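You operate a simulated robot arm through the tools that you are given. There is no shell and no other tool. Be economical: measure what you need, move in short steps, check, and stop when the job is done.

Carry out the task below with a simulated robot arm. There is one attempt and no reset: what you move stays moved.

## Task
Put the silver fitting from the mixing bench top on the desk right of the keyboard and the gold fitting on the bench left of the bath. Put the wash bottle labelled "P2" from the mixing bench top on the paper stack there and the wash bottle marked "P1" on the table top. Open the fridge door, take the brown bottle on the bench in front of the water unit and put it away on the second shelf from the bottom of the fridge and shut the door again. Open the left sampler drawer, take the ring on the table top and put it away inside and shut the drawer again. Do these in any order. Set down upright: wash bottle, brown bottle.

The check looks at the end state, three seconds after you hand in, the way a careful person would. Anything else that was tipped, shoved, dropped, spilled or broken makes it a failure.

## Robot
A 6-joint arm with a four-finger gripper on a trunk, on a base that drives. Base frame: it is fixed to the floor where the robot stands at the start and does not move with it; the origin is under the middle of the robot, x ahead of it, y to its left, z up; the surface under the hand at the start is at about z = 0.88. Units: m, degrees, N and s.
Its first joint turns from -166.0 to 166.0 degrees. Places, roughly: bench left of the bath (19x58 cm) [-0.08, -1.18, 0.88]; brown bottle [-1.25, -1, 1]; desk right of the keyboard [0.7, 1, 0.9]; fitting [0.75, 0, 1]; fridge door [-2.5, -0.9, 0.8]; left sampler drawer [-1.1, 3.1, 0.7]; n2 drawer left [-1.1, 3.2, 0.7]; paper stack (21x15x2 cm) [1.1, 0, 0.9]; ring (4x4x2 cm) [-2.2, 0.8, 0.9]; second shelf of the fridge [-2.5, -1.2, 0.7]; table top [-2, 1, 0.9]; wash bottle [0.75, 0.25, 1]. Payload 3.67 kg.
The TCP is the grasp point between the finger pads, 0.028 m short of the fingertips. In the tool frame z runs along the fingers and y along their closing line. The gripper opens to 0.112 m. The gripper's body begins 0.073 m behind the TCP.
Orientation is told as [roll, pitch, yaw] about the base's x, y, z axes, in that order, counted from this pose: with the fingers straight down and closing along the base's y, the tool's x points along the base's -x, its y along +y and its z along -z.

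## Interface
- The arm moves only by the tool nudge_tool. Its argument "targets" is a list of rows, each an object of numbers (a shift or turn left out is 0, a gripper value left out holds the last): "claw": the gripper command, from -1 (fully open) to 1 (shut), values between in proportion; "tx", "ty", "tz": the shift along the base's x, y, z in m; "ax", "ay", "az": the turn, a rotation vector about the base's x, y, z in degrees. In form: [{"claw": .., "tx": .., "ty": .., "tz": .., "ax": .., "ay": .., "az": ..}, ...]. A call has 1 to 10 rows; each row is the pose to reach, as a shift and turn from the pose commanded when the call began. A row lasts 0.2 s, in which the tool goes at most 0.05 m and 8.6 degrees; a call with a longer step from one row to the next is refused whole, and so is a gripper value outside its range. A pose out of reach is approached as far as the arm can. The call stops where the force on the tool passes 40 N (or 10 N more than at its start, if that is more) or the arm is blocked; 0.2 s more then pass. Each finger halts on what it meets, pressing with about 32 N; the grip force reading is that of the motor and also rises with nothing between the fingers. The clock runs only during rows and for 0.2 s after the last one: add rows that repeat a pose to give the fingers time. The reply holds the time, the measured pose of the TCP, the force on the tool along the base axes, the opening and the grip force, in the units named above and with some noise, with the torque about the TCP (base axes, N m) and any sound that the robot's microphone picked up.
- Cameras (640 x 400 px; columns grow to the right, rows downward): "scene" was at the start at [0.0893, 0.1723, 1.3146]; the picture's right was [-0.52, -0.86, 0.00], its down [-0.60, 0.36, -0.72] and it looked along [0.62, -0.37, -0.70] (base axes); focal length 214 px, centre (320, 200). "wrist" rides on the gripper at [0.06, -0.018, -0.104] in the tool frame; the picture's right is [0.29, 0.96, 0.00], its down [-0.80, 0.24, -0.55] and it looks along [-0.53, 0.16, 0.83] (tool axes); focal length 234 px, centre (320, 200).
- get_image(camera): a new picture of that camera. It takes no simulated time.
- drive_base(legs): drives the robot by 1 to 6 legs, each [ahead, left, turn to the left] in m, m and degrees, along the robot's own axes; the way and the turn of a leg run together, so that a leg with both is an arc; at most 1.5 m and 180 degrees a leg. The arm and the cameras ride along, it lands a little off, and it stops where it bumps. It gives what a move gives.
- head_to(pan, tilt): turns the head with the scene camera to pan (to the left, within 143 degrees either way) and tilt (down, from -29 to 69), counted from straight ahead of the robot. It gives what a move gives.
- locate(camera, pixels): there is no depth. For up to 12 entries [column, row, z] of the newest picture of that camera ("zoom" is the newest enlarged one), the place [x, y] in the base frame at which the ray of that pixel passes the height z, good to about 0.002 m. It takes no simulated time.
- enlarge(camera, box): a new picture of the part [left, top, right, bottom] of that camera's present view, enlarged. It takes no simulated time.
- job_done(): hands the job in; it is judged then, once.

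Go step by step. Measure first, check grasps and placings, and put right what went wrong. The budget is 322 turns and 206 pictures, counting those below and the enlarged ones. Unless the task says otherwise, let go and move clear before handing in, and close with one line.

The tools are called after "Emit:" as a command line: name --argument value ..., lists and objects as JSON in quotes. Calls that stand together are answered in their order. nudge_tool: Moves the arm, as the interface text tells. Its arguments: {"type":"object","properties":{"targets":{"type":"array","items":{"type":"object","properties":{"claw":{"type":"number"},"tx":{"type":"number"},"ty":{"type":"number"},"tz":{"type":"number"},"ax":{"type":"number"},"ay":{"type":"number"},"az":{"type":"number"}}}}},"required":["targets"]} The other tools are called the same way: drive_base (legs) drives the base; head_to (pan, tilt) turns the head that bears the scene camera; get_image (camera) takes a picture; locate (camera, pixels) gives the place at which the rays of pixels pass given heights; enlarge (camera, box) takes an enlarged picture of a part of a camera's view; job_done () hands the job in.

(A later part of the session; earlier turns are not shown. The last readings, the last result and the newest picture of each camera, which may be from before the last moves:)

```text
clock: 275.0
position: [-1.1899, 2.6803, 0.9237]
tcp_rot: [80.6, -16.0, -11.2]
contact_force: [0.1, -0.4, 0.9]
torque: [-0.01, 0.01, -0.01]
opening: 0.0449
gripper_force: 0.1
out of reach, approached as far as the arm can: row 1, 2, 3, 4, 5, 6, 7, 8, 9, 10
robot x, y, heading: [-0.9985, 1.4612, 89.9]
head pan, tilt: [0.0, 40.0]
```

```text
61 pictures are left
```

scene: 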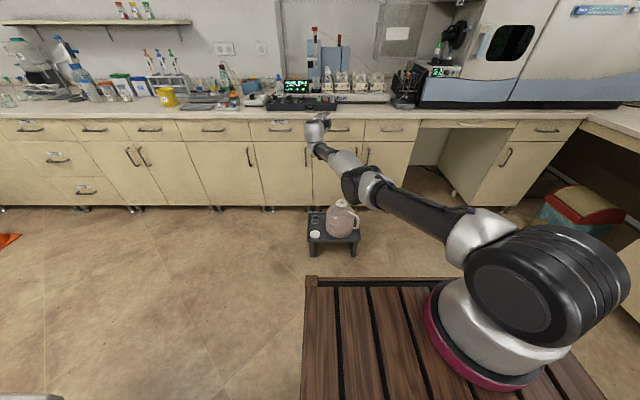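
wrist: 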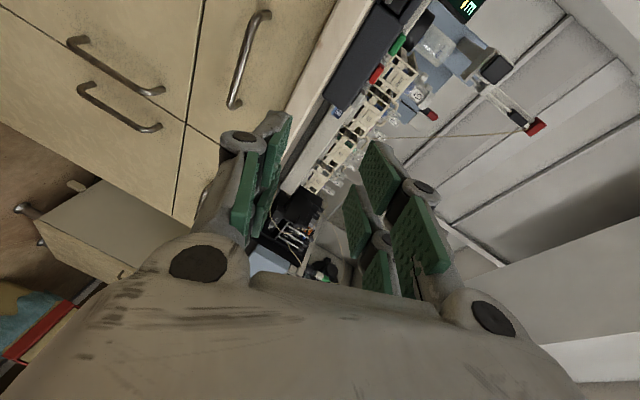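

The arm is simply at full stretch. I'll pull in 0.15 m and lower the rest.

Emit:
nudge_tool --targets '[{"ty": -0.03, "tz": -0.025}, {"ty": -0.06, "tz": -0.05}, {"ty": -0.09, "tz": -0.075}, {"ty": -0.12, "tz": -0.1, "tx": 0.01}, {"ty": -0.14, "tz": -0.125, "tx": 0.02}, {"ty": -0.15, "tz": -0.15, "tx": 0.03}]'

Emit:
get_image --camera "scene"

Emit:
get_image --camera "wrist"

```text
clock: 276.4
position: [-1.2233, 2.6534, 0.8682]
tcp_rot: [77.7, -17.4, -10.5]
contact_force: [-0.9, -0.5, -0.3]
torque: [0.03, -0.01, -0.03]
opening: 0.0447
gripper_force: 0.0
out of reach, approached as far as the arm can: row 1, 2, 3, 4, 5, 6
robot x, y, heading: [-1.0032, 1.4596, 90.2]
head pan, tilt: [0.0, 40.0]
```

```text
60 pictures are left
```

scene: 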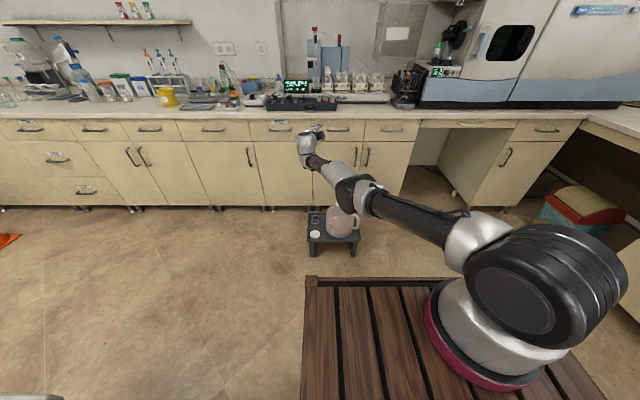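

```text
59 pictures are left
```

wrist: 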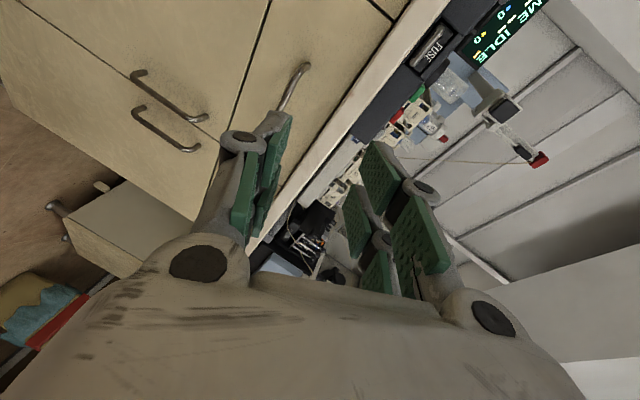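

In this roll direction a wrist limit binds. I'll unroll, return the tool to vertical, and try turning it the other way.

Emit:
nudge_tool --targets '[{"ax": -2.4, "ay": -7.5, "tz": 0.03}, {"ax": -4.8, "ay": -15, "tz": 0.06}, {"ax": -7.2, "ay": -22.5, "tz": 0.09}, {"ax": -9.6, "ay": -30, "tz": 0.12}, {"ax": -12, "ay": -37.5, "tz": 0.15}, {"ax": -14.4, "ay": -45, "tz": 0.18}, {"ax": -16.8, "ay": -52.5, "tz": 0.21}, {"ax": -19.2, "ay": -60, "tz": 0.24}, {"ax": -21.6, "ay": -67.5, "tz": 0.27}, {"ax": -24, "ay": -75, "tz": 0.3}]'

Emit:
nudge_tool --targets '[{"ax": -8.2, "ay": 2.0, "ty": -0.03}, {"ax": -16.4, "ay": 4, "ty": -0.06}, {"ax": -24.6, "ay": 6, "ty": -0.09}, {"ax": -32.8, "ay": 8, "ty": -0.12}, {"ax": -41, "ay": 10, "ty": -0.15}, {"ax": -49.2, "ay": 12, "ty": -0.18}, {"ax": -57.4, "ay": 14, "ty": -0.21}, {"ax": -65.6, "ay": 16, "ty": -0.24}, {"ax": -73.8, "ay": 18, "ty": -0.27}, {"ax": -80, "ay": 20, "ty": -0.3}]'

```text
clock: 278.6
position: [-1.2147, 2.6221, 1.1663]
tcp_rot: [-53.5, -80.7, 115.3]
contact_force: [0.7, -0.9, 2.0]
torque: [-0.2, 0.13, 0.1]
opening: 0.0445
gripper_force: 0.1
out of reach, approached as far as the arm can: row 6, 7, 8, 9, 10
robot x, y, heading: [-0.9998, 1.4576, 90.2]
head pan, tilt: [0.0, 40.0]
```

```text
clock: 280.8
position: [-1.2154, 2.3224, 1.1631]
tcp_rot: [-14.7, -0.1, 81.9]
contact_force: [0.2, 0.6, -1.3]
torque: [0.01, -0.03, -0.02]
opening: 0.045
gripper_force: 0.0
robot x, y, heading: [-1.0003, 1.4588, 90.3]
head pan, tilt: [0.0, 40.0]
```

Nearly vertical again. I'll level it and yaw +90° so the fingers close along y (toward the drawer).

Emit:
nudge_tool --targets '[{"ay": 7.3, "ax": 1}, {"ay": 14.5, "ax": 2}]'

Emit:
nudge_tool --targets '[{"az": 8.5}, {"az": 17}, {"az": 25.5}, {"az": 34}, {"az": 42.5}, {"az": 51}, {"az": 59.5}, {"az": 68}, {"az": 76.5}, {"az": 85}]'

```text
clock: 281.4
position: [-1.2162, 2.3229, 1.1634]
tcp_rot: [0.0, -0.1, 81.7]
contact_force: [-0.5, 0.5, -0.4]
torque: [0.02, -0.06, -0.03]
opening: 0.045
gripper_force: 0.0
robot x, y, heading: [-1.002, 1.4605, 90.2]
head pan, tilt: [0.0, 40.0]
```

```text
clock: 283.6
position: [-1.216, 2.323, 1.1659]
tcp_rot: [-0.1, -0.1, 167.0]
contact_force: [-0.8, 0.8, 0.0]
torque: [-0.04, -0.03, -0.01]
opening: 0.0447
gripper_force: 0.0
robot x, y, heading: [-0.9973, 1.4566, 90.6]
head pan, tilt: [0.0, 40.0]
```

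That works freely. I'll finish the yaw, shift the base right 0.1 m, then tilt the tool 55° toward the drawer and lower.

Emit:
nudge_tool --targets '[{"az": 7}, {"az": 13}]'

Emit:
drive_base --legs '[[0, -0.1, -0.4]]'

Emit:
nudge_tool --targets '[{"ax": 8, "tz": -0.03, "ty": 0.01}, {"ax": 16, "tz": -0.06, "ty": 0.02}, {"ax": 24, "tz": -0.1, "ty": 0.03}, {"ax": 32, "tz": -0.14, "ty": 0.04}, {"ax": 40, "tz": -0.18, "ty": 0.05}, {"ax": 48, "tz": -0.22, "ty": 0.06}, {"ax": 55, "tz": -0.26, "ty": 0.07}, {"ax": 55, "tz": -0.3, "ty": 0.08}, {"ax": 55, "tz": -0.34, "ty": 0.09}, {"ax": 55, "tz": -0.37, "ty": 0.1}]'

Emit:
get_image --camera "wrist"

Emit:
get_image --camera "scene"

```text
clock: 284.2
position: [-1.2179, 2.3227, 1.1644]
tcp_rot: [0.0, -0.1, 179.9]
contact_force: [0.2, -0.3, 0.2]
torque: [-0.02, 0.01, 0.02]
opening: 0.0449
gripper_force: 0.1
robot x, y, heading: [-0.9983, 1.4593, 90.1]
head pan, tilt: [0.0, 40.0]
```

```text
clock: 285.3
position: [-1.1092, 2.323, 1.1664]
tcp_rot: [0.1, -0.1, 179.5]
contact_force: [0.7, 0.4, 0.1]
torque: [0.02, 0.01, 0.01]
opening: 0.0449
gripper_force: 0.1
robot x, y, heading: [-0.8967, 1.4592, 89.6]
head pan, tilt: [0.0, 40.0]
```

```text
clock: 287.5
position: [-1.11, 2.4209, 0.7979]
tcp_rot: [-55.2, -0.5, 179.8]
contact_force: [-0.2, -0.6, -0.6]
torque: [-0.03, -0.02, 0.0]
opening: 0.0447
gripper_force: 0.0
robot x, y, heading: [-0.9005, 1.4591, 89.7]
head pan, tilt: [0.0, 40.0]
```

```text
58 pictures are left
```

wrist: 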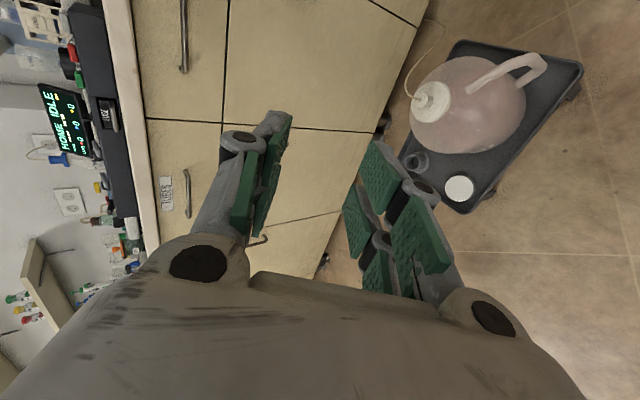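

```text
57 pictures are left
```

scene: 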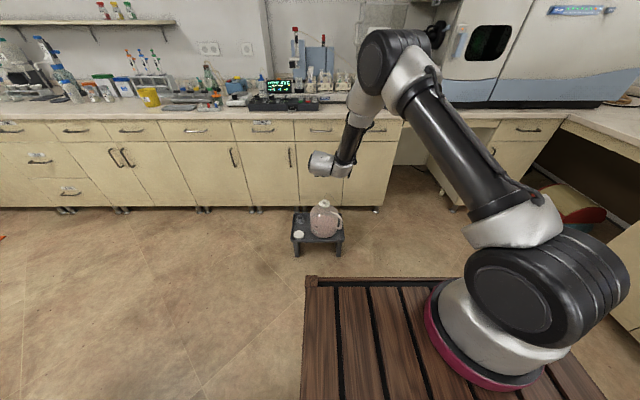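

Tracking is good now. The handle is at wrist (184,40). I'll drive forward 0.42 m and refine with the wrist camera.

Emit:
drive_base --legs '[[0.42, 0, 0]]'

Emit:
get_image --camera "wrist"

Emit:
get_image --camera "scene"

```text
clock: 290.1
position: [-1.1062, 2.8354, 0.7987]
tcp_rot: [-54.9, -0.6, 179.7]
contact_force: [0.0, -0.1, -0.1]
torque: [0.0, -0.03, -0.01]
opening: 0.0449
gripper_force: 0.0
robot x, y, heading: [-0.8966, 1.8734, 89.4]
head pan, tilt: [0.0, 40.0]
```

```text
56 pictures are left
```

wrist: 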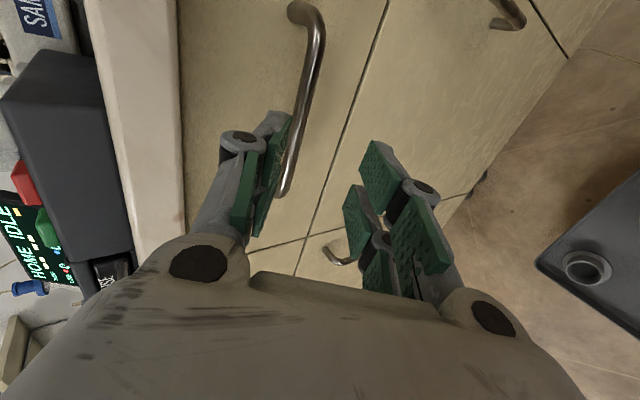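

```text
55 pictures are left
```

scene: 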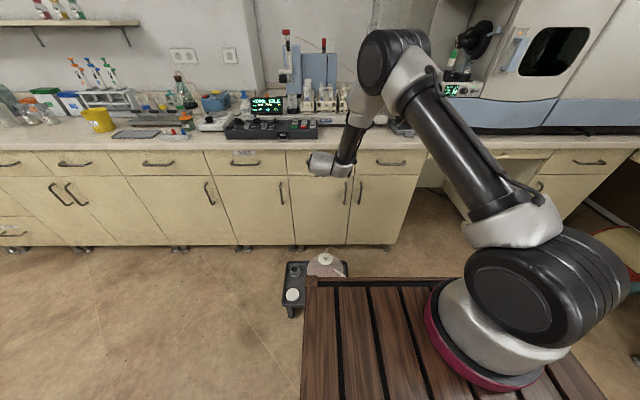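

Emit:
locate --camera "wrist" --pixels '[[312, 60, 0.75], [312, 60, 0.76], [312, 60, 0.77], [295, 150, 0.75], [295, 150, 0.76], [295, 150, 0.77], [345, 120, 0.68]]'

Emit:
locate --camera "scene" --pixels '[[299, 160, 0.76], [299, 160, 0.77]]'

```text
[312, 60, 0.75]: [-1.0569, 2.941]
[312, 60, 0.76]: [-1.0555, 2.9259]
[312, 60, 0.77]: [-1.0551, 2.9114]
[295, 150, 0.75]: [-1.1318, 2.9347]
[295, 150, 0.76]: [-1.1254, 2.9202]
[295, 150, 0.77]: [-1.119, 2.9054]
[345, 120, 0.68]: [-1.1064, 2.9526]
```

```text
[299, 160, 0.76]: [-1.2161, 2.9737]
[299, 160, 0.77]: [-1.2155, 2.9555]
```

The bar should be near (y 2.92, z 0.763). I'll align the tool axis with it and approach, stopping short of the face.

Emit:
nudge_tool --targets '[{"ty": 0.011, "tz": 0.014, "claw": 0.3}, {"ty": 0.04, "tz": -0.005, "claw": 0.3}, {"ty": 0.06, "tz": -0.018, "claw": 0.3}]'

Emit:
get_image --camera "wrist"

```text
clock: 290.9
position: [-1.105, 2.8966, 0.7796]
tcp_rot: [-55.1, -0.7, 179.7]
contact_force: [0.2, 1.1, 0.3]
torque: [-0.06, -0.01, -0.01]
opening: 0.0392
gripper_force: 0.0
robot x, y, heading: [-0.9008, 1.8701, 89.7]
head pan, tilt: [0.0, 40.0]
```

```text
54 pictures are left
```

wrist: 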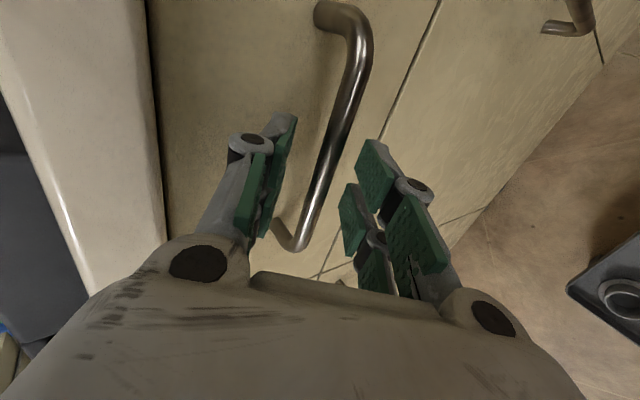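

The bar runs neatly between the fingers at wrist (325,170). I'll advance 1.2 cm more and close.

Emit:
nudge_tool --targets '[{"ty": 0.006, "tz": -0.004}, {"ty": 0.012, "tz": -0.008}, {"ty": 0.012, "tz": -0.008, "claw": 1}, {"ty": 0.012, "tz": -0.008, "claw": 1}, {"ty": 0.012, "tz": -0.008, "claw": 1}]'

Emit:
get_image --camera "wrist"

```text
clock: 292.1
position: [-1.1038, 2.9081, 0.771]
tcp_rot: [-54.9, -0.5, 179.6]
contact_force: [7.7, -7.5, -9.2]
torque: [0.04, -1.41, 1.14]
opening: 0.0106
gripper_force: 44.4
robot x, y, heading: [-0.898, 1.8725, 89.4]
head pan, tilt: [0.0, 40.0]
```

```text
53 pictures are left
```

wrist: 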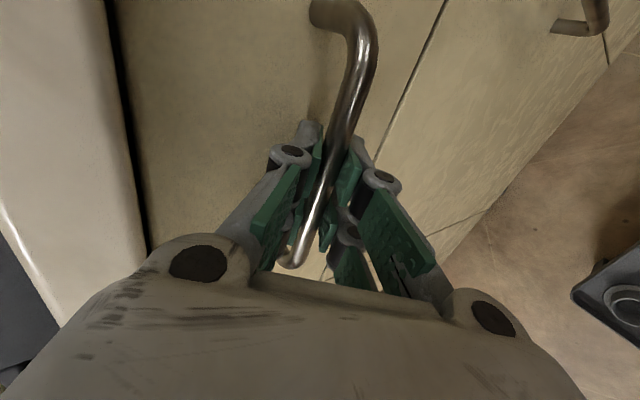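

The bar is gripped. I'll pull the drawer by driving the base back gently.

Emit:
drive_base --legs '[[-0.08, 0, 0]]'

Emit:
drive_base --legs '[[-0.14, 0, 0]]'

Emit:
get_image --camera "scene"

```text
clock: 293.1
position: [-1.1044, 2.8285, 0.77]
tcp_rot: [-54.9, -0.7, 179.5]
contact_force: [22.9, -0.4, -17.1]
torque: [0.05, -1.66, 0.91]
opening: 0.0103
gripper_force: 45.0
robot x, y, heading: [-0.8969, 1.7951, 89.8]
head pan, tilt: [0.0, 40.0]
```

```text
clock: 294.5
position: [-1.1047, 2.6836, 0.7706]
tcp_rot: [-55.0, -0.5, 179.4]
contact_force: [-5.0, 0.3, -5.7]
torque: [0.01, -1.38, 1.34]
opening: 0.0103
gripper_force: 45.3
robot x, y, heading: [-0.8989, 1.6476, 89.6]
head pan, tilt: [0.0, 40.0]
```

```text
52 pictures are left
```

scene: 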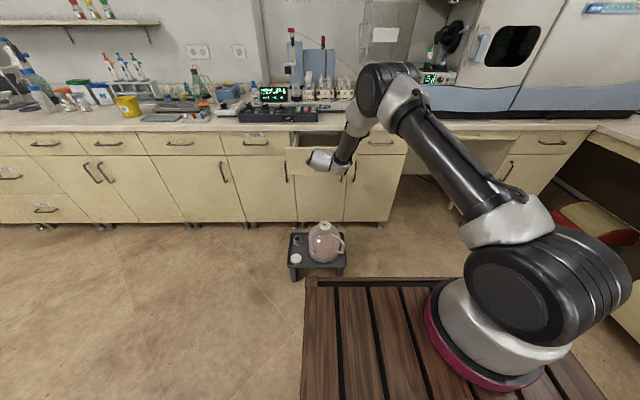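

The drawer is open about 22 cm. A bit more, then I'll release and back off.

Emit:
drive_base --legs '[[-0.07, 0, 0]]'

Emit:
nudge_tool --targets '[{"claw": 0.2}, {"claw": 0}, {"claw": 0}, {"ty": -0.033, "tz": 0.023}, {"ty": -0.066, "tz": 0.046}, {"ty": -0.1, "tz": 0.07}, {"ty": -0.12, "tz": 0.11}, {"ty": -0.12, "tz": 0.16}, {"ty": -0.12, "tz": 0.21}, {"ty": -0.12, "tz": 0.26}]'

Emit:
get_image --camera "scene"

Emit:
get_image --camera "wrist"

```text
clock: 295.5
position: [-1.1052, 2.6154, 0.7703]
tcp_rot: [-54.9, -0.5, 179.5]
contact_force: [10.8, 0.2, -1.8]
torque: [0.0, -1.5, 1.23]
opening: 0.0103
gripper_force: 45.3
robot x, y, heading: [-0.8976, 1.5798, 89.6]
head pan, tilt: [0.0, 40.0]
```

```text
clock: 297.7
position: [-1.1039, 2.4942, 1.0291]
tcp_rot: [-54.8, -0.5, 179.4]
contact_force: [-0.9, 1.5, -1.3]
torque: [0.02, -0.02, 0.02]
opening: 0.056
gripper_force: 0.1
robot x, y, heading: [-0.9013, 1.5787, 89.4]
head pan, tilt: [0.0, 40.0]
```

```text
51 pictures are left
```

scene: 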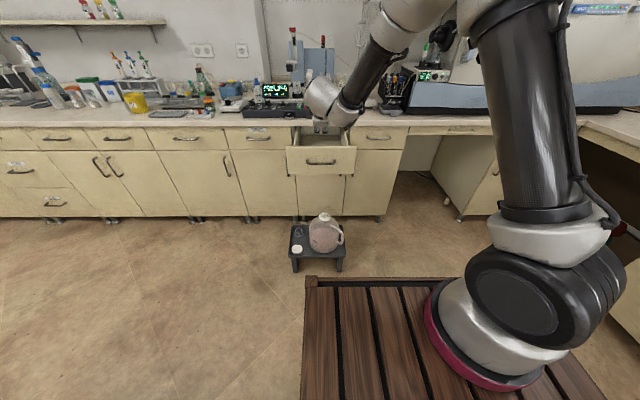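

```text
50 pictures are left
```

wrist: 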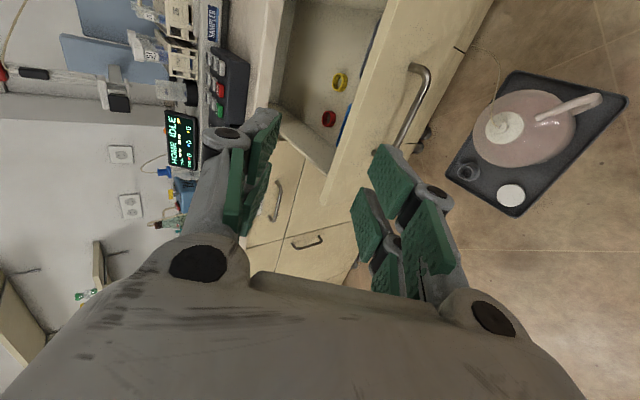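

The drawer is open and holds yellow and red rings. I'll locate its inside for the later placing.

Emit:
locate --camera "wrist" --pixels '[[340, 80, 0.71], [328, 118, 0.71], [310, 60, 0.7], [300, 95, 0.7], [275, 100, 0.7], [330, 160, 0.79], [400, 20, 0.79], [360, 120, 0.79], [290, 20, 0.88]]'

Emit:
enlarge --camera "wrist" --box '[240, 0, 460, 180]'

```text
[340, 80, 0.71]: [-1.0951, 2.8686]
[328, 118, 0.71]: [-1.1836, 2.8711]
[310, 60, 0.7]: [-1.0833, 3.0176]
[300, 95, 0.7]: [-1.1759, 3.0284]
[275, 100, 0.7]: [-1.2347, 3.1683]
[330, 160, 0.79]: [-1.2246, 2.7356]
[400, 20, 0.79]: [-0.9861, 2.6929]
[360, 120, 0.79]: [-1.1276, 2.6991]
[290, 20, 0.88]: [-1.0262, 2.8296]
```

```text
2.22 times, centred on (350, 90) of wrist
```

zoom: 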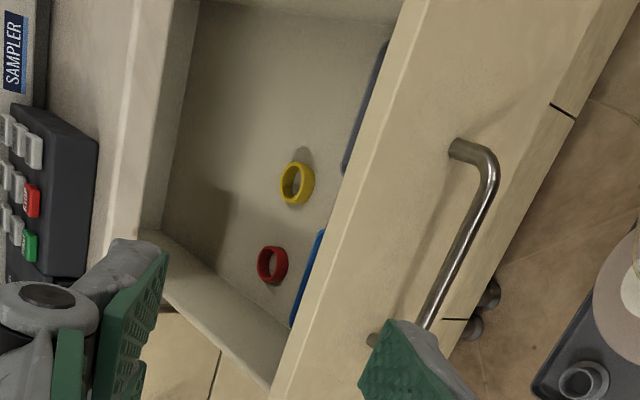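

Now to fetch the ring from the table. I'll bring the tool vertical, turn left and drive to the table's east side.

Emit:
nudge_tool --targets '[{"ax": -8, "tz": 0.02}, {"ax": -16, "tz": 0.04}, {"ax": -24, "tz": 0.06}, {"ax": -32, "tz": 0.08}, {"ax": -40, "tz": 0.1}, {"ax": -48, "tz": 0.11}, {"ax": -55, "tz": 0.12, "claw": -0.1}]'

Emit:
drive_base --legs '[[0, 0, 90.4], [0, 0.8, 0], [0.27, 0, 0]]'

Emit:
head_to --pan 0 --tilt 40

Emit:
get_image --camera "scene"

Emit:
get_image --camera "wrist"

```text
clock: 299.3
position: [-1.1057, 2.4952, 1.1515]
tcp_rot: [0.2, 0.0, 179.4]
contact_force: [0.9, -0.2, 2.0]
torque: [0.08, 0.02, -0.05]
opening: 0.0616
gripper_force: 0.1
robot x, y, heading: [-0.897, 1.5805, 89.7]
head pan, tilt: [0.0, 40.0]
```

```text
clock: 309.0
position: [-2.0959, 0.5691, 1.1504]
tcp_rot: [0.0, 0.1, -91.0]
contact_force: [-0.4, 0.3, 0.2]
torque: [0.0, 0.0, -0.05]
opening: 0.0614
gripper_force: 0.1
robot x, y, heading: [-1.1816, 0.7701, 179.5]
head pan, tilt: [0.0, 40.0]
```

```text
clock: 309.6
position: [-2.0961, 0.5686, 1.1506]
tcp_rot: [0.1, 0.1, -91.0]
contact_force: [-0.5, -0.3, -0.1]
torque: [0.01, 0.03, -0.01]
opening: 0.0614
gripper_force: 0.0
robot x, y, heading: [-1.1826, 0.7679, 179.4]
head pan, tilt: [0.0, 40.0]
```

```text
48 pictures are left
```

scene: 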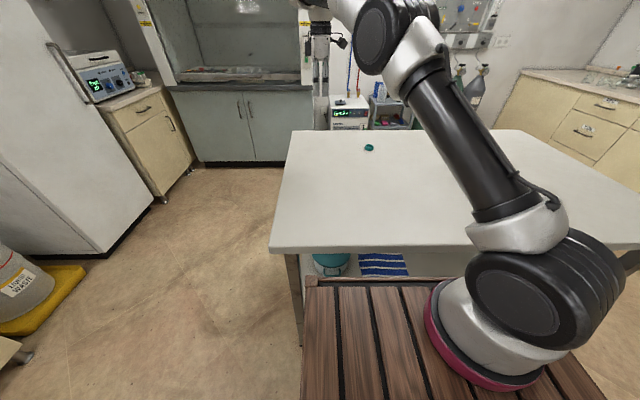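

```text
47 pictures are left
```

wrist: 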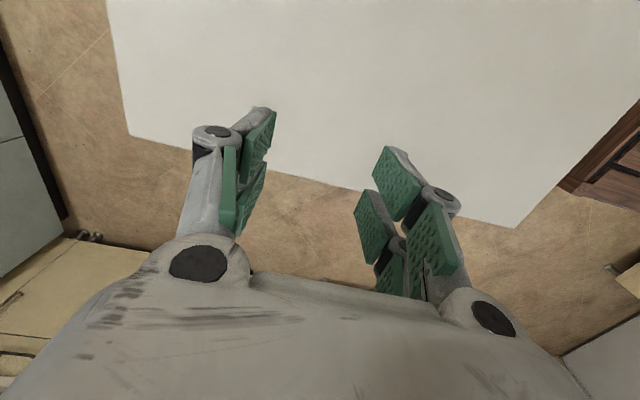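

Emit:
locate --camera "scene" --pixels '[[369, 148, 0.86], [369, 148, 0.87], [369, 151, 0.86], [271, 250, 0.86], [291, 131, 0.86]]'

Emit:
enlarge --camera "scene" --box '[339, 128, 399, 168]'

```text
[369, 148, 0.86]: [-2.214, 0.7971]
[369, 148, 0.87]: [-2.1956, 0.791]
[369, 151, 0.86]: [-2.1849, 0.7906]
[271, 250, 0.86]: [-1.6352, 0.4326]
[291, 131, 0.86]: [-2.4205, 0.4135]
```

```text
10.00 times, centred on (369, 148) of scene
```

zoom: 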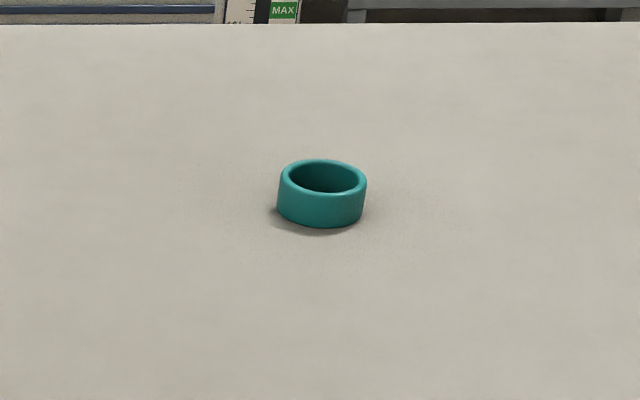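

The ring is at about (-2.19,0.79), slightly beyond vertical reach. I'll shift the base right 0.13 m, yaw the tool so it closes along y, and tilt it 30° toward the ring.

Emit:
drive_base --legs '[[0.01, -0.13, 0.5]]'

Emit:
nudge_tool --targets '[{"az": -8.5}, {"az": -17}, {"az": -25.5}, {"az": -34}, {"az": -42.5}, {"az": -51}, {"az": -59.5}, {"az": -68}, {"az": -76.5}, {"az": -85}]'

Emit:
nudge_tool --targets '[{"az": -4}, {"ay": 8, "az": -4, "ty": 0.02}, {"ay": 16, "az": -4, "ty": 0.04}, {"ay": 24, "az": -4, "ty": 0.06}, {"ay": 30, "az": -4, "ty": 0.08}]'

Emit:
get_image --camera "wrist"

```text
clock: 310.9
position: [-2.104, 0.6881, 1.1505]
tcp_rot: [0.2, 0.1, -90.6]
contact_force: [-0.3, 0.2, -0.9]
torque: [0.02, 0.0, 0.01]
opening: 0.0612
gripper_force: 0.2
robot x, y, heading: [-1.1879, 0.8955, 179.9]
head pan, tilt: [0.0, 40.0]
```

```text
clock: 313.1
position: [-2.1049, 0.6877, 1.1501]
tcp_rot: [0.1, 0.2, -175.6]
contact_force: [-0.9, 0.6, 0.0]
torque: [-0.03, 0.01, -0.01]
opening: 0.0616
gripper_force: 0.0
robot x, y, heading: [-1.1894, 0.9006, 179.9]
head pan, tilt: [0.0, 40.0]
```

```text
clock: 314.3
position: [-2.1048, 0.7664, 1.1486]
tcp_rot: [-1.2, -29.9, -179.3]
contact_force: [0.1, 0.1, -0.3]
torque: [0.03, -0.01, -0.03]
opening: 0.0616
gripper_force: 0.2
robot x, y, heading: [-1.1877, 0.897, 179.6]
head pan, tilt: [0.0, 40.0]
```

```text
45 pictures are left
```

wrist: 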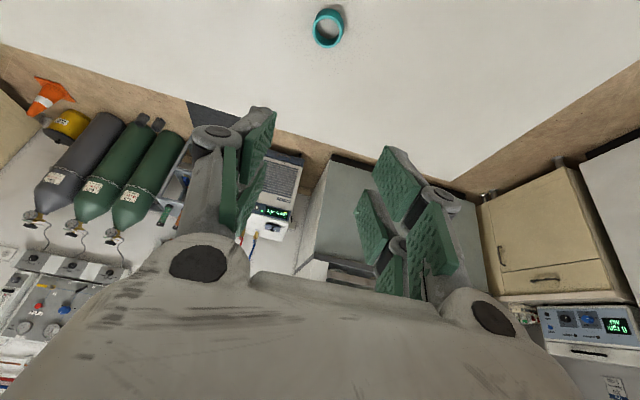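

Emit:
locate --camera "wrist" --pixels '[[328, 30, 0.86], [328, 30, 0.87], [328, 30, 0.88], [327, 11, 0.88], [328, 46, 0.88], [344, 28, 0.87], [312, 28, 0.87]]'

Emit:
locate --camera "scene" --pixels '[[369, 148, 0.87]]'

```text
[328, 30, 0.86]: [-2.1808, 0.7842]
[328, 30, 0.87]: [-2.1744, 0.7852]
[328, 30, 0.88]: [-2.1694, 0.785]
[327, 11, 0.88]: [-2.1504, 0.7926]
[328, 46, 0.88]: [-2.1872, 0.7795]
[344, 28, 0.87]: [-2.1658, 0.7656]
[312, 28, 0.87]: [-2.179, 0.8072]
```

```text
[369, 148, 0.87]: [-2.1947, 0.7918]
```

Triangulating the two views puts the ring at about (-2.165,0.786), with the table near z 0.88. I'll descend above it and check.

Emit:
nudge_tool --targets '[{"tx": -0.01, "ty": 0.005, "tz": -0.045}, {"tx": -0.02, "ty": 0.01, "tz": -0.09}, {"tx": -0.03, "ty": 0.015, "tz": -0.135}, {"tx": -0.04, "ty": 0.02, "tz": -0.175}, {"tx": -0.045, "ty": 0.02, "tz": -0.205}]'

Emit:
get_image --camera "wrist"

```text
clock: 315.5
position: [-2.1463, 0.7885, 0.9463]
tcp_rot: [-1.2, -29.8, -179.3]
contact_force: [0.3, 0.6, 0.0]
torque: [0.01, -0.01, -0.01]
opening: 0.0617
gripper_force: 0.0
robot x, y, heading: [-1.1886, 0.9005, 180.0]
head pan, tilt: [0.0, 40.0]
```

```text
44 pictures are left
```

wrist: 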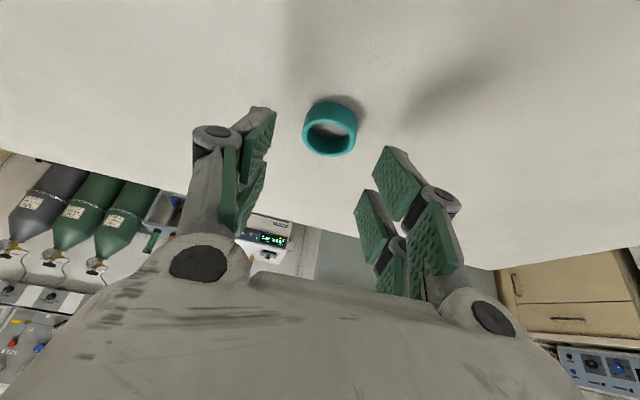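

Emit:
locate --camera "wrist" --pixels '[[330, 136, 0.9], [330, 120, 0.88], [330, 128, 0.89], [304, 128, 0.89], [357, 128, 0.89]]'

```text
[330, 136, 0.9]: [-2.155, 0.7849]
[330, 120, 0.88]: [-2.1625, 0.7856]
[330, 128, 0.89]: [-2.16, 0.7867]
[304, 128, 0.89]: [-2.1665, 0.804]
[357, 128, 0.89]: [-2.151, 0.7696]
```

Emit:
nudge_tool --targets '[{"tx": -0.002, "ty": -0.002, "tz": -0.02}, {"tx": -0.004, "ty": -0.002, "tz": -0.034}, {"tx": -0.004, "ty": -0.002, "tz": -0.039}, {"tx": -0.004, "ty": -0.002, "tz": -0.039, "claw": 1}, {"tx": -0.004, "ty": -0.002, "tz": -0.039, "claw": 1}, {"tx": -0.004, "ty": -0.002, "tz": -0.039, "claw": 1}]'

Emit:
get_image --camera "wrist"

```text
clock: 316.4
position: [-2.1534, 0.7807, 0.9172]
tcp_rot: [-0.7, -30.7, -179.3]
contact_force: [3.3, -9.2, 20.7]
torque: [-0.63, -0.08, -0.07]
opening: 0.0286
gripper_force: 29.9
robot x, y, heading: [-1.1886, 0.8975, 179.6]
head pan, tilt: [0.0, 40.0]
stopped in row 4: the force on the tool passed its limit at 46 N (the readings are from after the stop); the commanded pose is now the measured one
```

```text
43 pictures are left
```

wrist: 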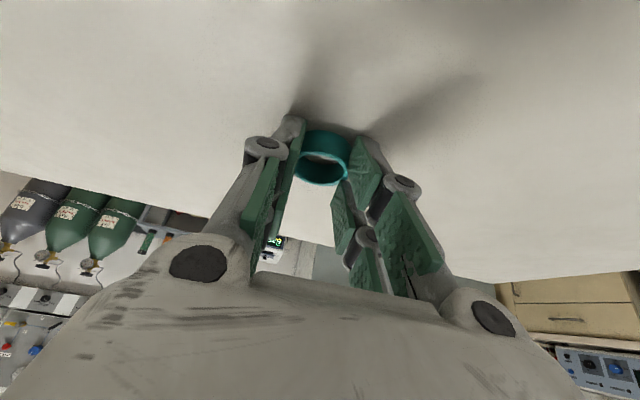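

Emit:
nudge_tool --targets '[{"claw": 1}, {"claw": 1}, {"tz": 0.03}, {"tz": 0.08}, {"tz": 0.13}, {"tz": 0.18}, {"tz": 0.22}]'

Emit:
get_image --camera "wrist"

```text
clock: 318.0
position: [-2.157, 0.7835, 1.1325]
tcp_rot: [-1.0, -30.3, -179.1]
contact_force: [-0.2, 0.2, -1.1]
torque: [-0.02, 0.01, -0.01]
opening: 0.0002
gripper_force: 31.7
robot x, y, heading: [-1.1905, 0.8944, 180.0]
head pan, tilt: [0.0, 40.0]
```

```text
42 pictures are left
```

wrist: 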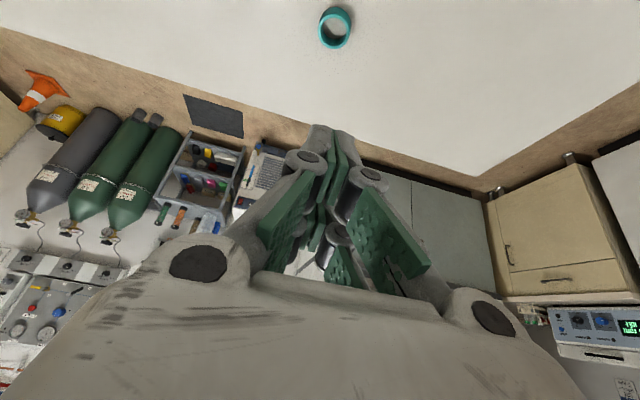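

The ring slipped out; the tips were too far toward -x. I'll re-measure it.

Emit:
locate --camera "wrist" --pixels '[[334, 30, 0.9], [334, 27, 0.89], [334, 24, 0.88]]'

Emit:
enlarge --camera "wrist" --box '[294, 0, 374, 60]'

```text
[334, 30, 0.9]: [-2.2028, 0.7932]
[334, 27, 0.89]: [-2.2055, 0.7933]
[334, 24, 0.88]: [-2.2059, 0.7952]
```

```text
6.67 times, centred on (334, 30) of wrist
```

zoom: 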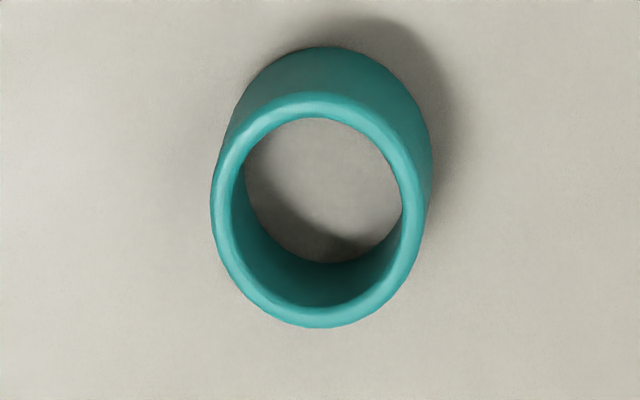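

Emit:
enlarge --camera "scene" --box '[300, 110, 420, 190]'

```text
5.00 times, centred on (360, 150) of scene
```

zoom: 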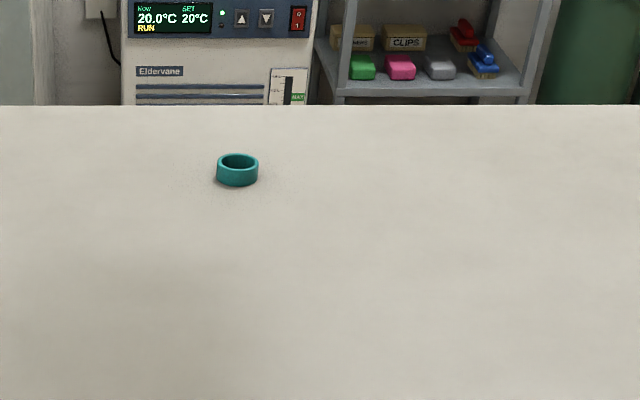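

Emit:
locate --camera "zoom" --pixels '[[237, 170, 0.87], [237, 170, 0.88], [237, 170, 0.89], [237, 187, 0.87], [237, 187, 0.88], [300, 104, 0.87], [300, 104, 0.88]]'

```text
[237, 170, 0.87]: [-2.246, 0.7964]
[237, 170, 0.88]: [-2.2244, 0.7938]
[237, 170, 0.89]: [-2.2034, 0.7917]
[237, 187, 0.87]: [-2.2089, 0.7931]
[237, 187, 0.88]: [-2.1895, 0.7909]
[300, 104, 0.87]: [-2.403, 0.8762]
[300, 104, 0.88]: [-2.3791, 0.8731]
```

The ring was pushed about 4.5 cm to (-2.205,0.793). This time I'll use a narrower opening, get lower, and close from there.

Emit:
nudge_tool --targets '[{"claw": 0.1, "tz": -0.03}, {"tx": -0.01, "ty": 0.004, "tz": -0.07}, {"tx": -0.02, "ty": 0.008, "tz": -0.115}, {"tx": -0.03, "ty": 0.01, "tz": -0.155}, {"tx": -0.035, "ty": 0.01, "tz": -0.185}, {"tx": -0.035, "ty": 0.01, "tz": -0.195}]'

Emit:
get_image --camera "wrist"

```text
clock: 319.4
position: [-2.1868, 0.7925, 0.9355]
tcp_rot: [-0.8, -30.3, -179.3]
contact_force: [-0.2, -0.3, 1.1]
torque: [0.02, 0.03, 0.03]
opening: 0.0505
gripper_force: 0.1
robot x, y, heading: [-1.1889, 0.8993, 179.8]
head pan, tilt: [0.0, 40.0]
```

```text
39 pictures are left
```

wrist: 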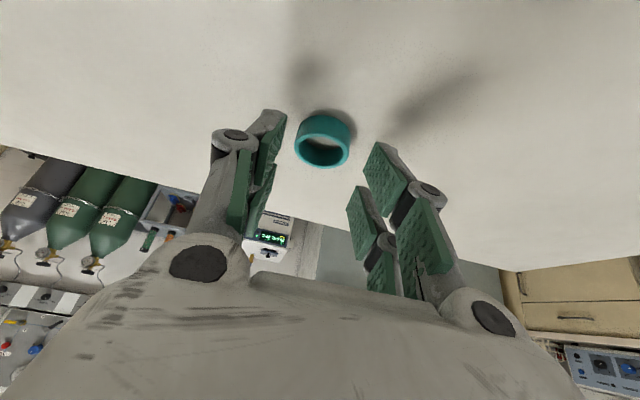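

Emit:
nudge_tool --targets '[{"tz": -0.012}, {"tz": -0.02}, {"tz": -0.024}, {"tz": -0.027}, {"tz": -0.03}]'

Emit:
get_image --camera "wrist"

```text
clock: 320.6
position: [-2.1899, 0.7897, 0.9152]
tcp_rot: [-0.7, -31.0, -179.2]
contact_force: [4.3, -4.7, 18.6]
torque: [-0.44, -0.11, -0.04]
opening: 0.0222
gripper_force: 28.4
robot x, y, heading: [-1.1921, 0.8944, 179.8]
head pan, tilt: [0.0, 40.0]
stopped in row 5: the force on the tool passed its limit at 46 N (the readings are from after the stop); the commanded pose is now the measured one
```

```text
38 pictures are left
```

wrist: 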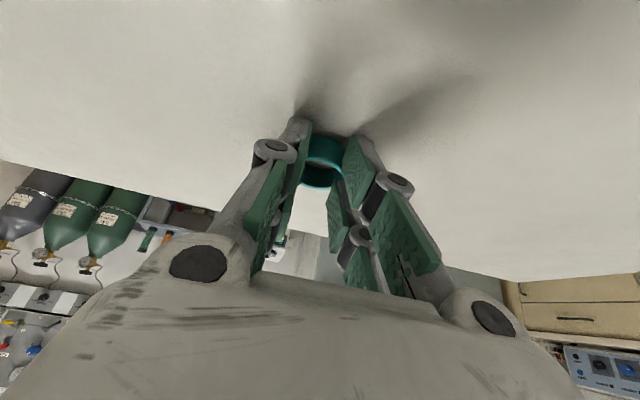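

Pressing the table made the fingers close early, and the ring lies beyond the tips. I'll lift slightly, open, move 1.8 cm toward -x, and close just above the table.

Emit:
nudge_tool --targets '[{"tz": 0.006, "claw": 0.0}, {"tz": 0.02, "claw": 0.0}, {"tz": 0.03, "claw": 0.0}, {"tz": 0.03}]'

Emit:
get_image --camera "wrist"

```text
clock: 321.6
position: [-2.1883, 0.7921, 0.9436]
tcp_rot: [-0.9, -30.6, -179.2]
contact_force: [-0.2, 1.0, 0.7]
torque: [-0.01, 0.0, 0.0]
opening: 0.0559
gripper_force: 0.1
robot x, y, heading: [-1.1927, 0.8956, 179.4]
head pan, tilt: [0.0, 40.0]
```

```text
37 pictures are left
```

wrist: 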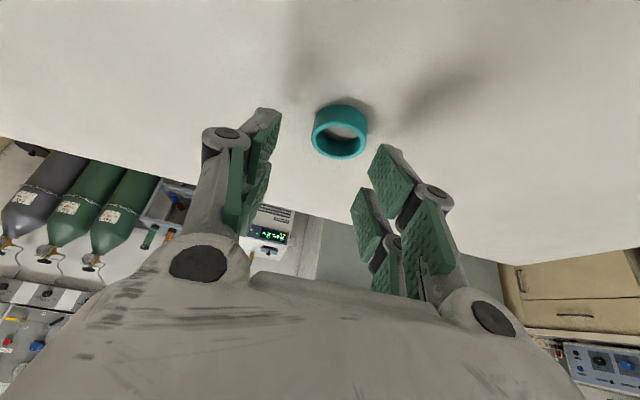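

Emit:
locate --camera "wrist" --pixels '[[340, 138, 0.9], [340, 130, 0.89], [340, 122, 0.88], [318, 187, 0.9436]]'

```text
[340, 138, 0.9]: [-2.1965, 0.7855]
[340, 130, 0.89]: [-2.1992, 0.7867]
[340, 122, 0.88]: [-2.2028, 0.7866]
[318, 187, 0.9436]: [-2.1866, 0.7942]
```

Emit:
nudge_tool --targets '[{"tx": 0.006, "ty": -0.0055}, {"tx": 0.006, "ty": -0.0055, "tz": -0.012}, {"tx": 0.006, "ty": -0.0055, "tz": -0.021}]'

Emit:
get_image --camera "wrist"

```text
clock: 322.4
position: [-2.1852, 0.7869, 0.922]
tcp_rot: [-0.9, -30.7, -179.1]
contact_force: [-0.2, 0.4, -1.3]
torque: [0.0, -0.01, -0.01]
opening: 0.0559
gripper_force: 0.1
robot x, y, heading: [-1.1923, 0.8974, 179.8]
head pan, tilt: [0.0, 40.0]
```

```text
36 pictures are left
```

wrist: 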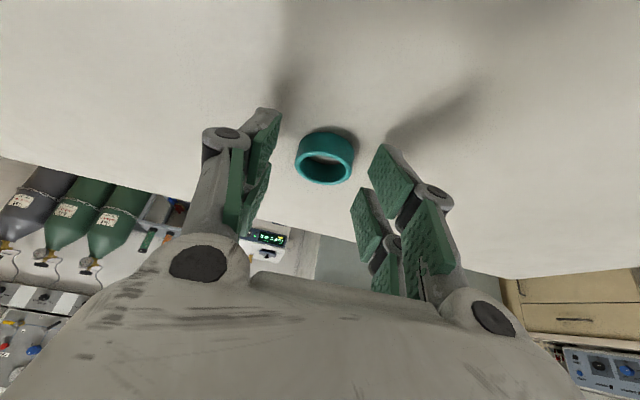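

Emit:
nudge_tool --targets '[{"tz": -0.004}, {"tz": -0.004, "claw": 0.35}, {"tz": -0.004, "claw": 0.6}, {"tz": -0.004, "claw": 1}, {"tz": -0.004, "claw": 1}]'

Emit:
get_image --camera "wrist"

```text
clock: 323.6
position: [-2.1827, 0.7866, 0.9179]
tcp_rot: [-0.9, -30.7, -179.2]
contact_force: [1.2, -0.2, 0.0]
torque: [-0.02, -0.01, 0.01]
opening: 0.0
gripper_force: 31.6
robot x, y, heading: [-1.1895, 0.8972, 180.0]
head pan, tilt: [0.0, 40.0]
```

```text
35 pictures are left
```

wrist: 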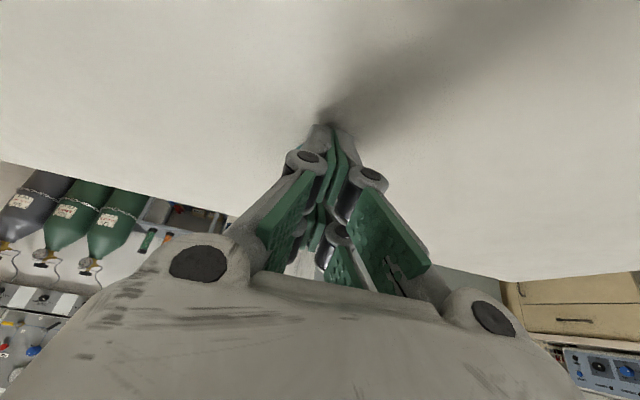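

It slipped out again. I'll raise and see where the ring went.

Emit:
nudge_tool --targets '[{"tz": 0.04}, {"tz": 0.09}, {"tz": 0.14}, {"tz": 0.19, "tx": 0.02}, {"tz": 0.21, "tx": 0.05}]'

Emit:
get_image --camera "wrist"

```text
refused: row 4 steps farther than a row can; nothing moved
```

```text
34 pictures are left
```

wrist: 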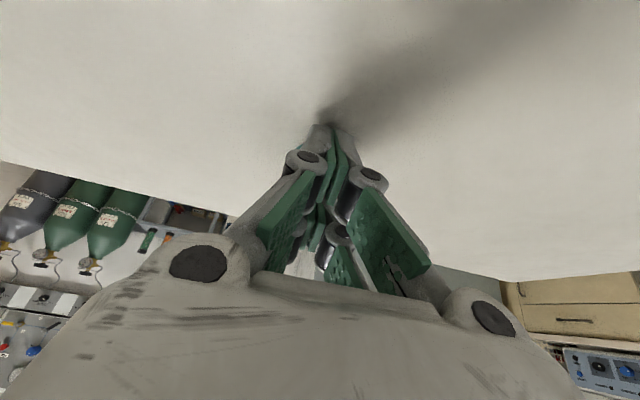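

Emit:
locate --camera "wrist" --pixels '[[321, 128, 0.885], [321, 128, 0.895], [321, 150, 0.9]]'

Emit:
nudge_tool --targets '[{"tz": 0.04}, {"tz": 0.085}, {"tz": 0.13}, {"tz": 0.17, "tx": 0.02}, {"tz": 0.2, "tx": 0.05}]'

Emit:
get_image --camera "wrist"

```text
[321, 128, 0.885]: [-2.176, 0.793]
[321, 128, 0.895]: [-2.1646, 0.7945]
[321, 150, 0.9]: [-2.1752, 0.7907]
```

```text
clock: 324.8
position: [-2.1349, 0.7892, 1.1187]
tcp_rot: [-0.9, -30.6, -179.2]
contact_force: [-0.8, 0.1, -1.6]
torque: [0.0, 0.03, 0.02]
opening: 0.0
gripper_force: 32.6
robot x, y, heading: [-1.1865, 0.8977, 179.8]
head pan, tilt: [0.0, 40.0]
```

```text
33 pictures are left
```

wrist: 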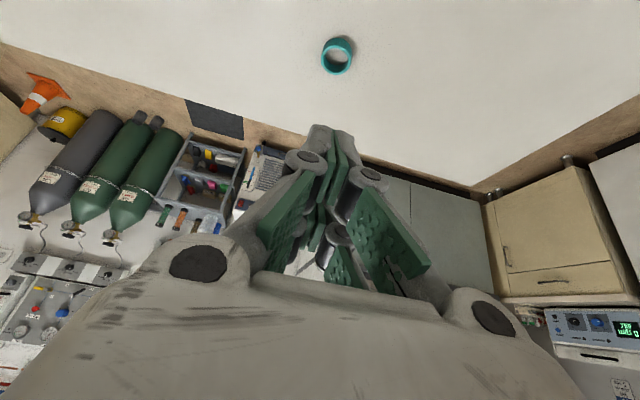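

Emit:
locate --camera "wrist" --pixels '[[337, 58, 0.9], [337, 55, 0.89], [337, 52, 0.88]]'

```text
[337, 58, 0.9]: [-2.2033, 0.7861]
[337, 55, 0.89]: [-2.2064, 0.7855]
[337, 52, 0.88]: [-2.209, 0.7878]
```

Comparing tip and ring in the same camera shows the tips were about 1.8 cm short. I'll correct by that: TCP x≈-2.2075, y≈0.780.

Emit:
nudge_tool --targets '[{"tx": -0.015, "ty": -0.005, "tz": -0.04, "claw": -0.05}, {"tx": -0.03, "ty": -0.009, "tz": -0.08}, {"tx": -0.045, "ty": -0.009, "tz": -0.12}, {"tx": -0.06, "ty": -0.009, "tz": -0.155}, {"tx": -0.072, "ty": -0.009, "tz": -0.185}, {"tx": -0.072, "ty": -0.009, "tz": -0.198}]'

Emit:
get_image --camera "wrist"

```text
clock: 326.2
position: [-2.2058, 0.7791, 0.9177]
tcp_rot: [-0.8, -30.7, -179.3]
contact_force: [0.3, -0.2, -0.4]
torque: [-0.01, -0.03, -0.03]
opening: 0.0589
gripper_force: 0.0
robot x, y, heading: [-1.188, 0.8954, 179.7]
head pan, tilt: [0.0, 40.0]
```

```text
32 pictures are left
```

wrist: 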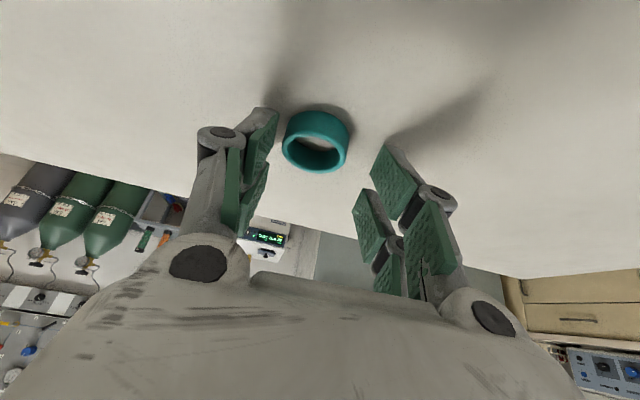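

The ring now sits between the tips. Closing.

Emit:
nudge_tool --targets '[{"claw": 0.3}, {"claw": 0.6}, {"claw": 1}, {"claw": 1}]'

```text
clock: 327.2
position: [-2.2069, 0.779, 0.9185]
tcp_rot: [-0.9, -30.7, -179.2]
contact_force: [0.2, -0.3, 0.3]
torque: [-0.02, 0.01, -0.01]
opening: 0.0305
gripper_force: 32.4
robot x, y, heading: [-1.192, 0.8985, 179.9]
head pan, tilt: [0.0, 40.0]
```

Emit:
nudge_tool --targets '[{"tz": 0.02}, {"tz": 0.06}, {"tz": 0.1}, {"tz": 0.15}, {"tz": 0.2}]'

Emit:
get_image --camera "wrist"

```text
clock: 328.4
position: [-2.2019, 0.7755, 1.1182]
tcp_rot: [-0.9, -30.4, -179.2]
contact_force: [-0.9, -0.3, -0.5]
torque: [0.02, 0.02, -0.01]
opening: 0.031
gripper_force: 32.2
robot x, y, heading: [-1.1889, 0.8959, 179.9]
head pan, tilt: [0.0, 40.0]
```

```text
31 pictures are left
```

wrist: 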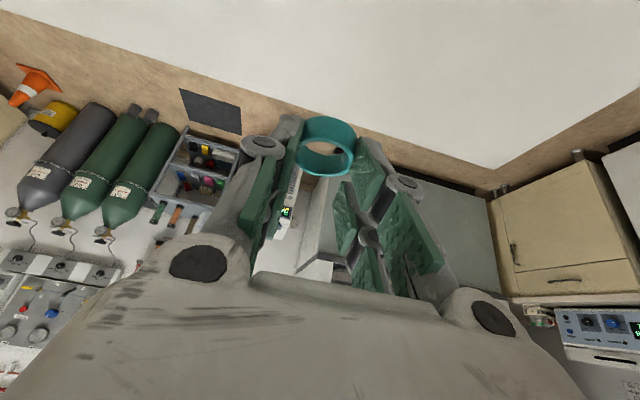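

The ring is held. I'll retract, drive back to the sampler bench and face the open drawer.

Emit:
nudge_tool --targets '[{"tx": 0.05}, {"tx": 0.1}, {"tx": 0.15}, {"tx": 0.2}, {"tx": 0.24}]'

Emit:
drive_base --legs '[[-0.28, 0, 0], [0, -0.7, 0], [0, 0, -90]]'

Emit:
drive_base --legs '[[0.33, 0, 0]]'

Emit:
get_image --camera "scene"

```text
clock: 329.6
position: [-1.9637, 0.7765, 1.1175]
tcp_rot: [-0.9, -30.5, -179.3]
contact_force: [-0.5, -0.4, -0.4]
torque: [0.03, -0.03, 0.02]
opening: 0.0312
gripper_force: 32.2
robot x, y, heading: [-1.1911, 0.8976, 180.0]
head pan, tilt: [0.0, 40.0]
```

```text
clock: 338.9
position: [-1.0198, 2.3764, 1.1174]
tcp_rot: [-0.9, -30.7, 90.2]
contact_force: [0.3, 0.2, -0.3]
torque: [0.01, 0.0, -0.01]
opening: 0.031
gripper_force: 31.9
robot x, y, heading: [-0.908, 1.6001, 89.3]
head pan, tilt: [0.0, 40.0]
```

```text
clock: 341.1
position: [-1.0163, 2.709, 1.1174]
tcp_rot: [-0.9, -30.6, 90.2]
contact_force: [-1.1, 0.4, 0.3]
torque: [-0.02, 0.01, 0.03]
opening: 0.031
gripper_force: 32.0
robot x, y, heading: [-0.8984, 1.9355, 89.4]
head pan, tilt: [0.0, 40.0]
```

```text
30 pictures are left
```

scene: 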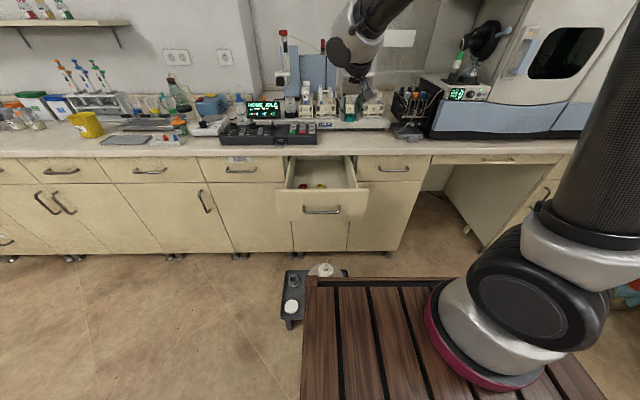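

The drawer is open and clear below. I'll lower the ring into it.

Emit:
nudge_tool --targets '[{"ty": 0.02, "tz": -0.04, "tx": -0.005}, {"ty": 0.04, "tz": -0.08, "tx": -0.01}, {"ty": 0.06, "tz": -0.12, "tx": -0.014}, {"ty": 0.075, "tz": -0.165, "tx": -0.014}, {"ty": 0.09, "tz": -0.21, "tx": -0.014}, {"ty": 0.105, "tz": -0.255, "tx": -0.014}]'

Emit:
get_image --camera "wrist"

Emit:
enlarge --camera "scene" --box '[230, 100, 410, 240]'

```text
clock: 342.4
position: [-1.0281, 2.81, 0.8645]
tcp_rot: [-0.7, -30.6, 90.1]
contact_force: [-0.1, 0.0, 0.1]
torque: [0.01, 0.0, 0.0]
opening: 0.0311
gripper_force: 31.8
robot x, y, heading: [-0.9015, 1.9325, 89.1]
head pan, tilt: [0.0, 40.0]
```

```text
29 pictures are left
```

wrist: 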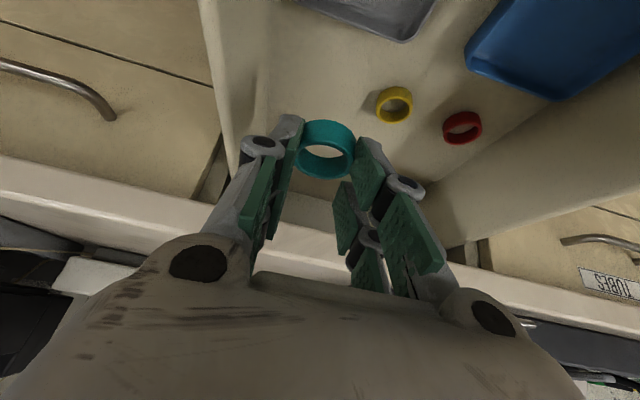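

```text
2.86 times, centred on (320, 170) of scene
```

zoom: 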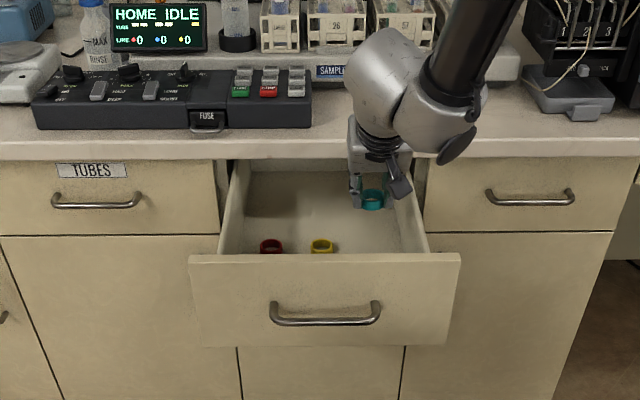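

Emit:
nudge_tool --targets '[{"tx": -0.01, "tz": -0.04}, {"tx": -0.015, "tz": -0.07}, {"tx": -0.015, "tz": -0.09}, {"tx": -0.015, "tz": -0.1}]'

Emit:
get_image --camera "wrist"

```text
clock: 343.4
position: [-1.0444, 2.8134, 0.7632]
tcp_rot: [-0.8, -30.6, 90.1]
contact_force: [0.1, 0.0, -0.2]
torque: [0.02, 0.01, 0.03]
opening: 0.031
gripper_force: 31.9
robot x, y, heading: [-0.9, 1.9332, 89.3]
head pan, tilt: [0.0, 40.0]
```

```text
27 pictures are left
```

wrist: 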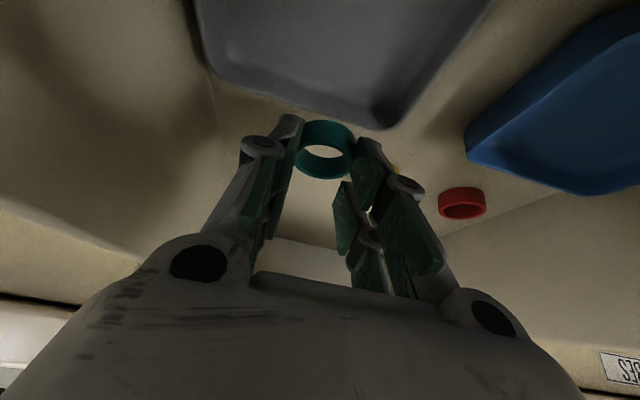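

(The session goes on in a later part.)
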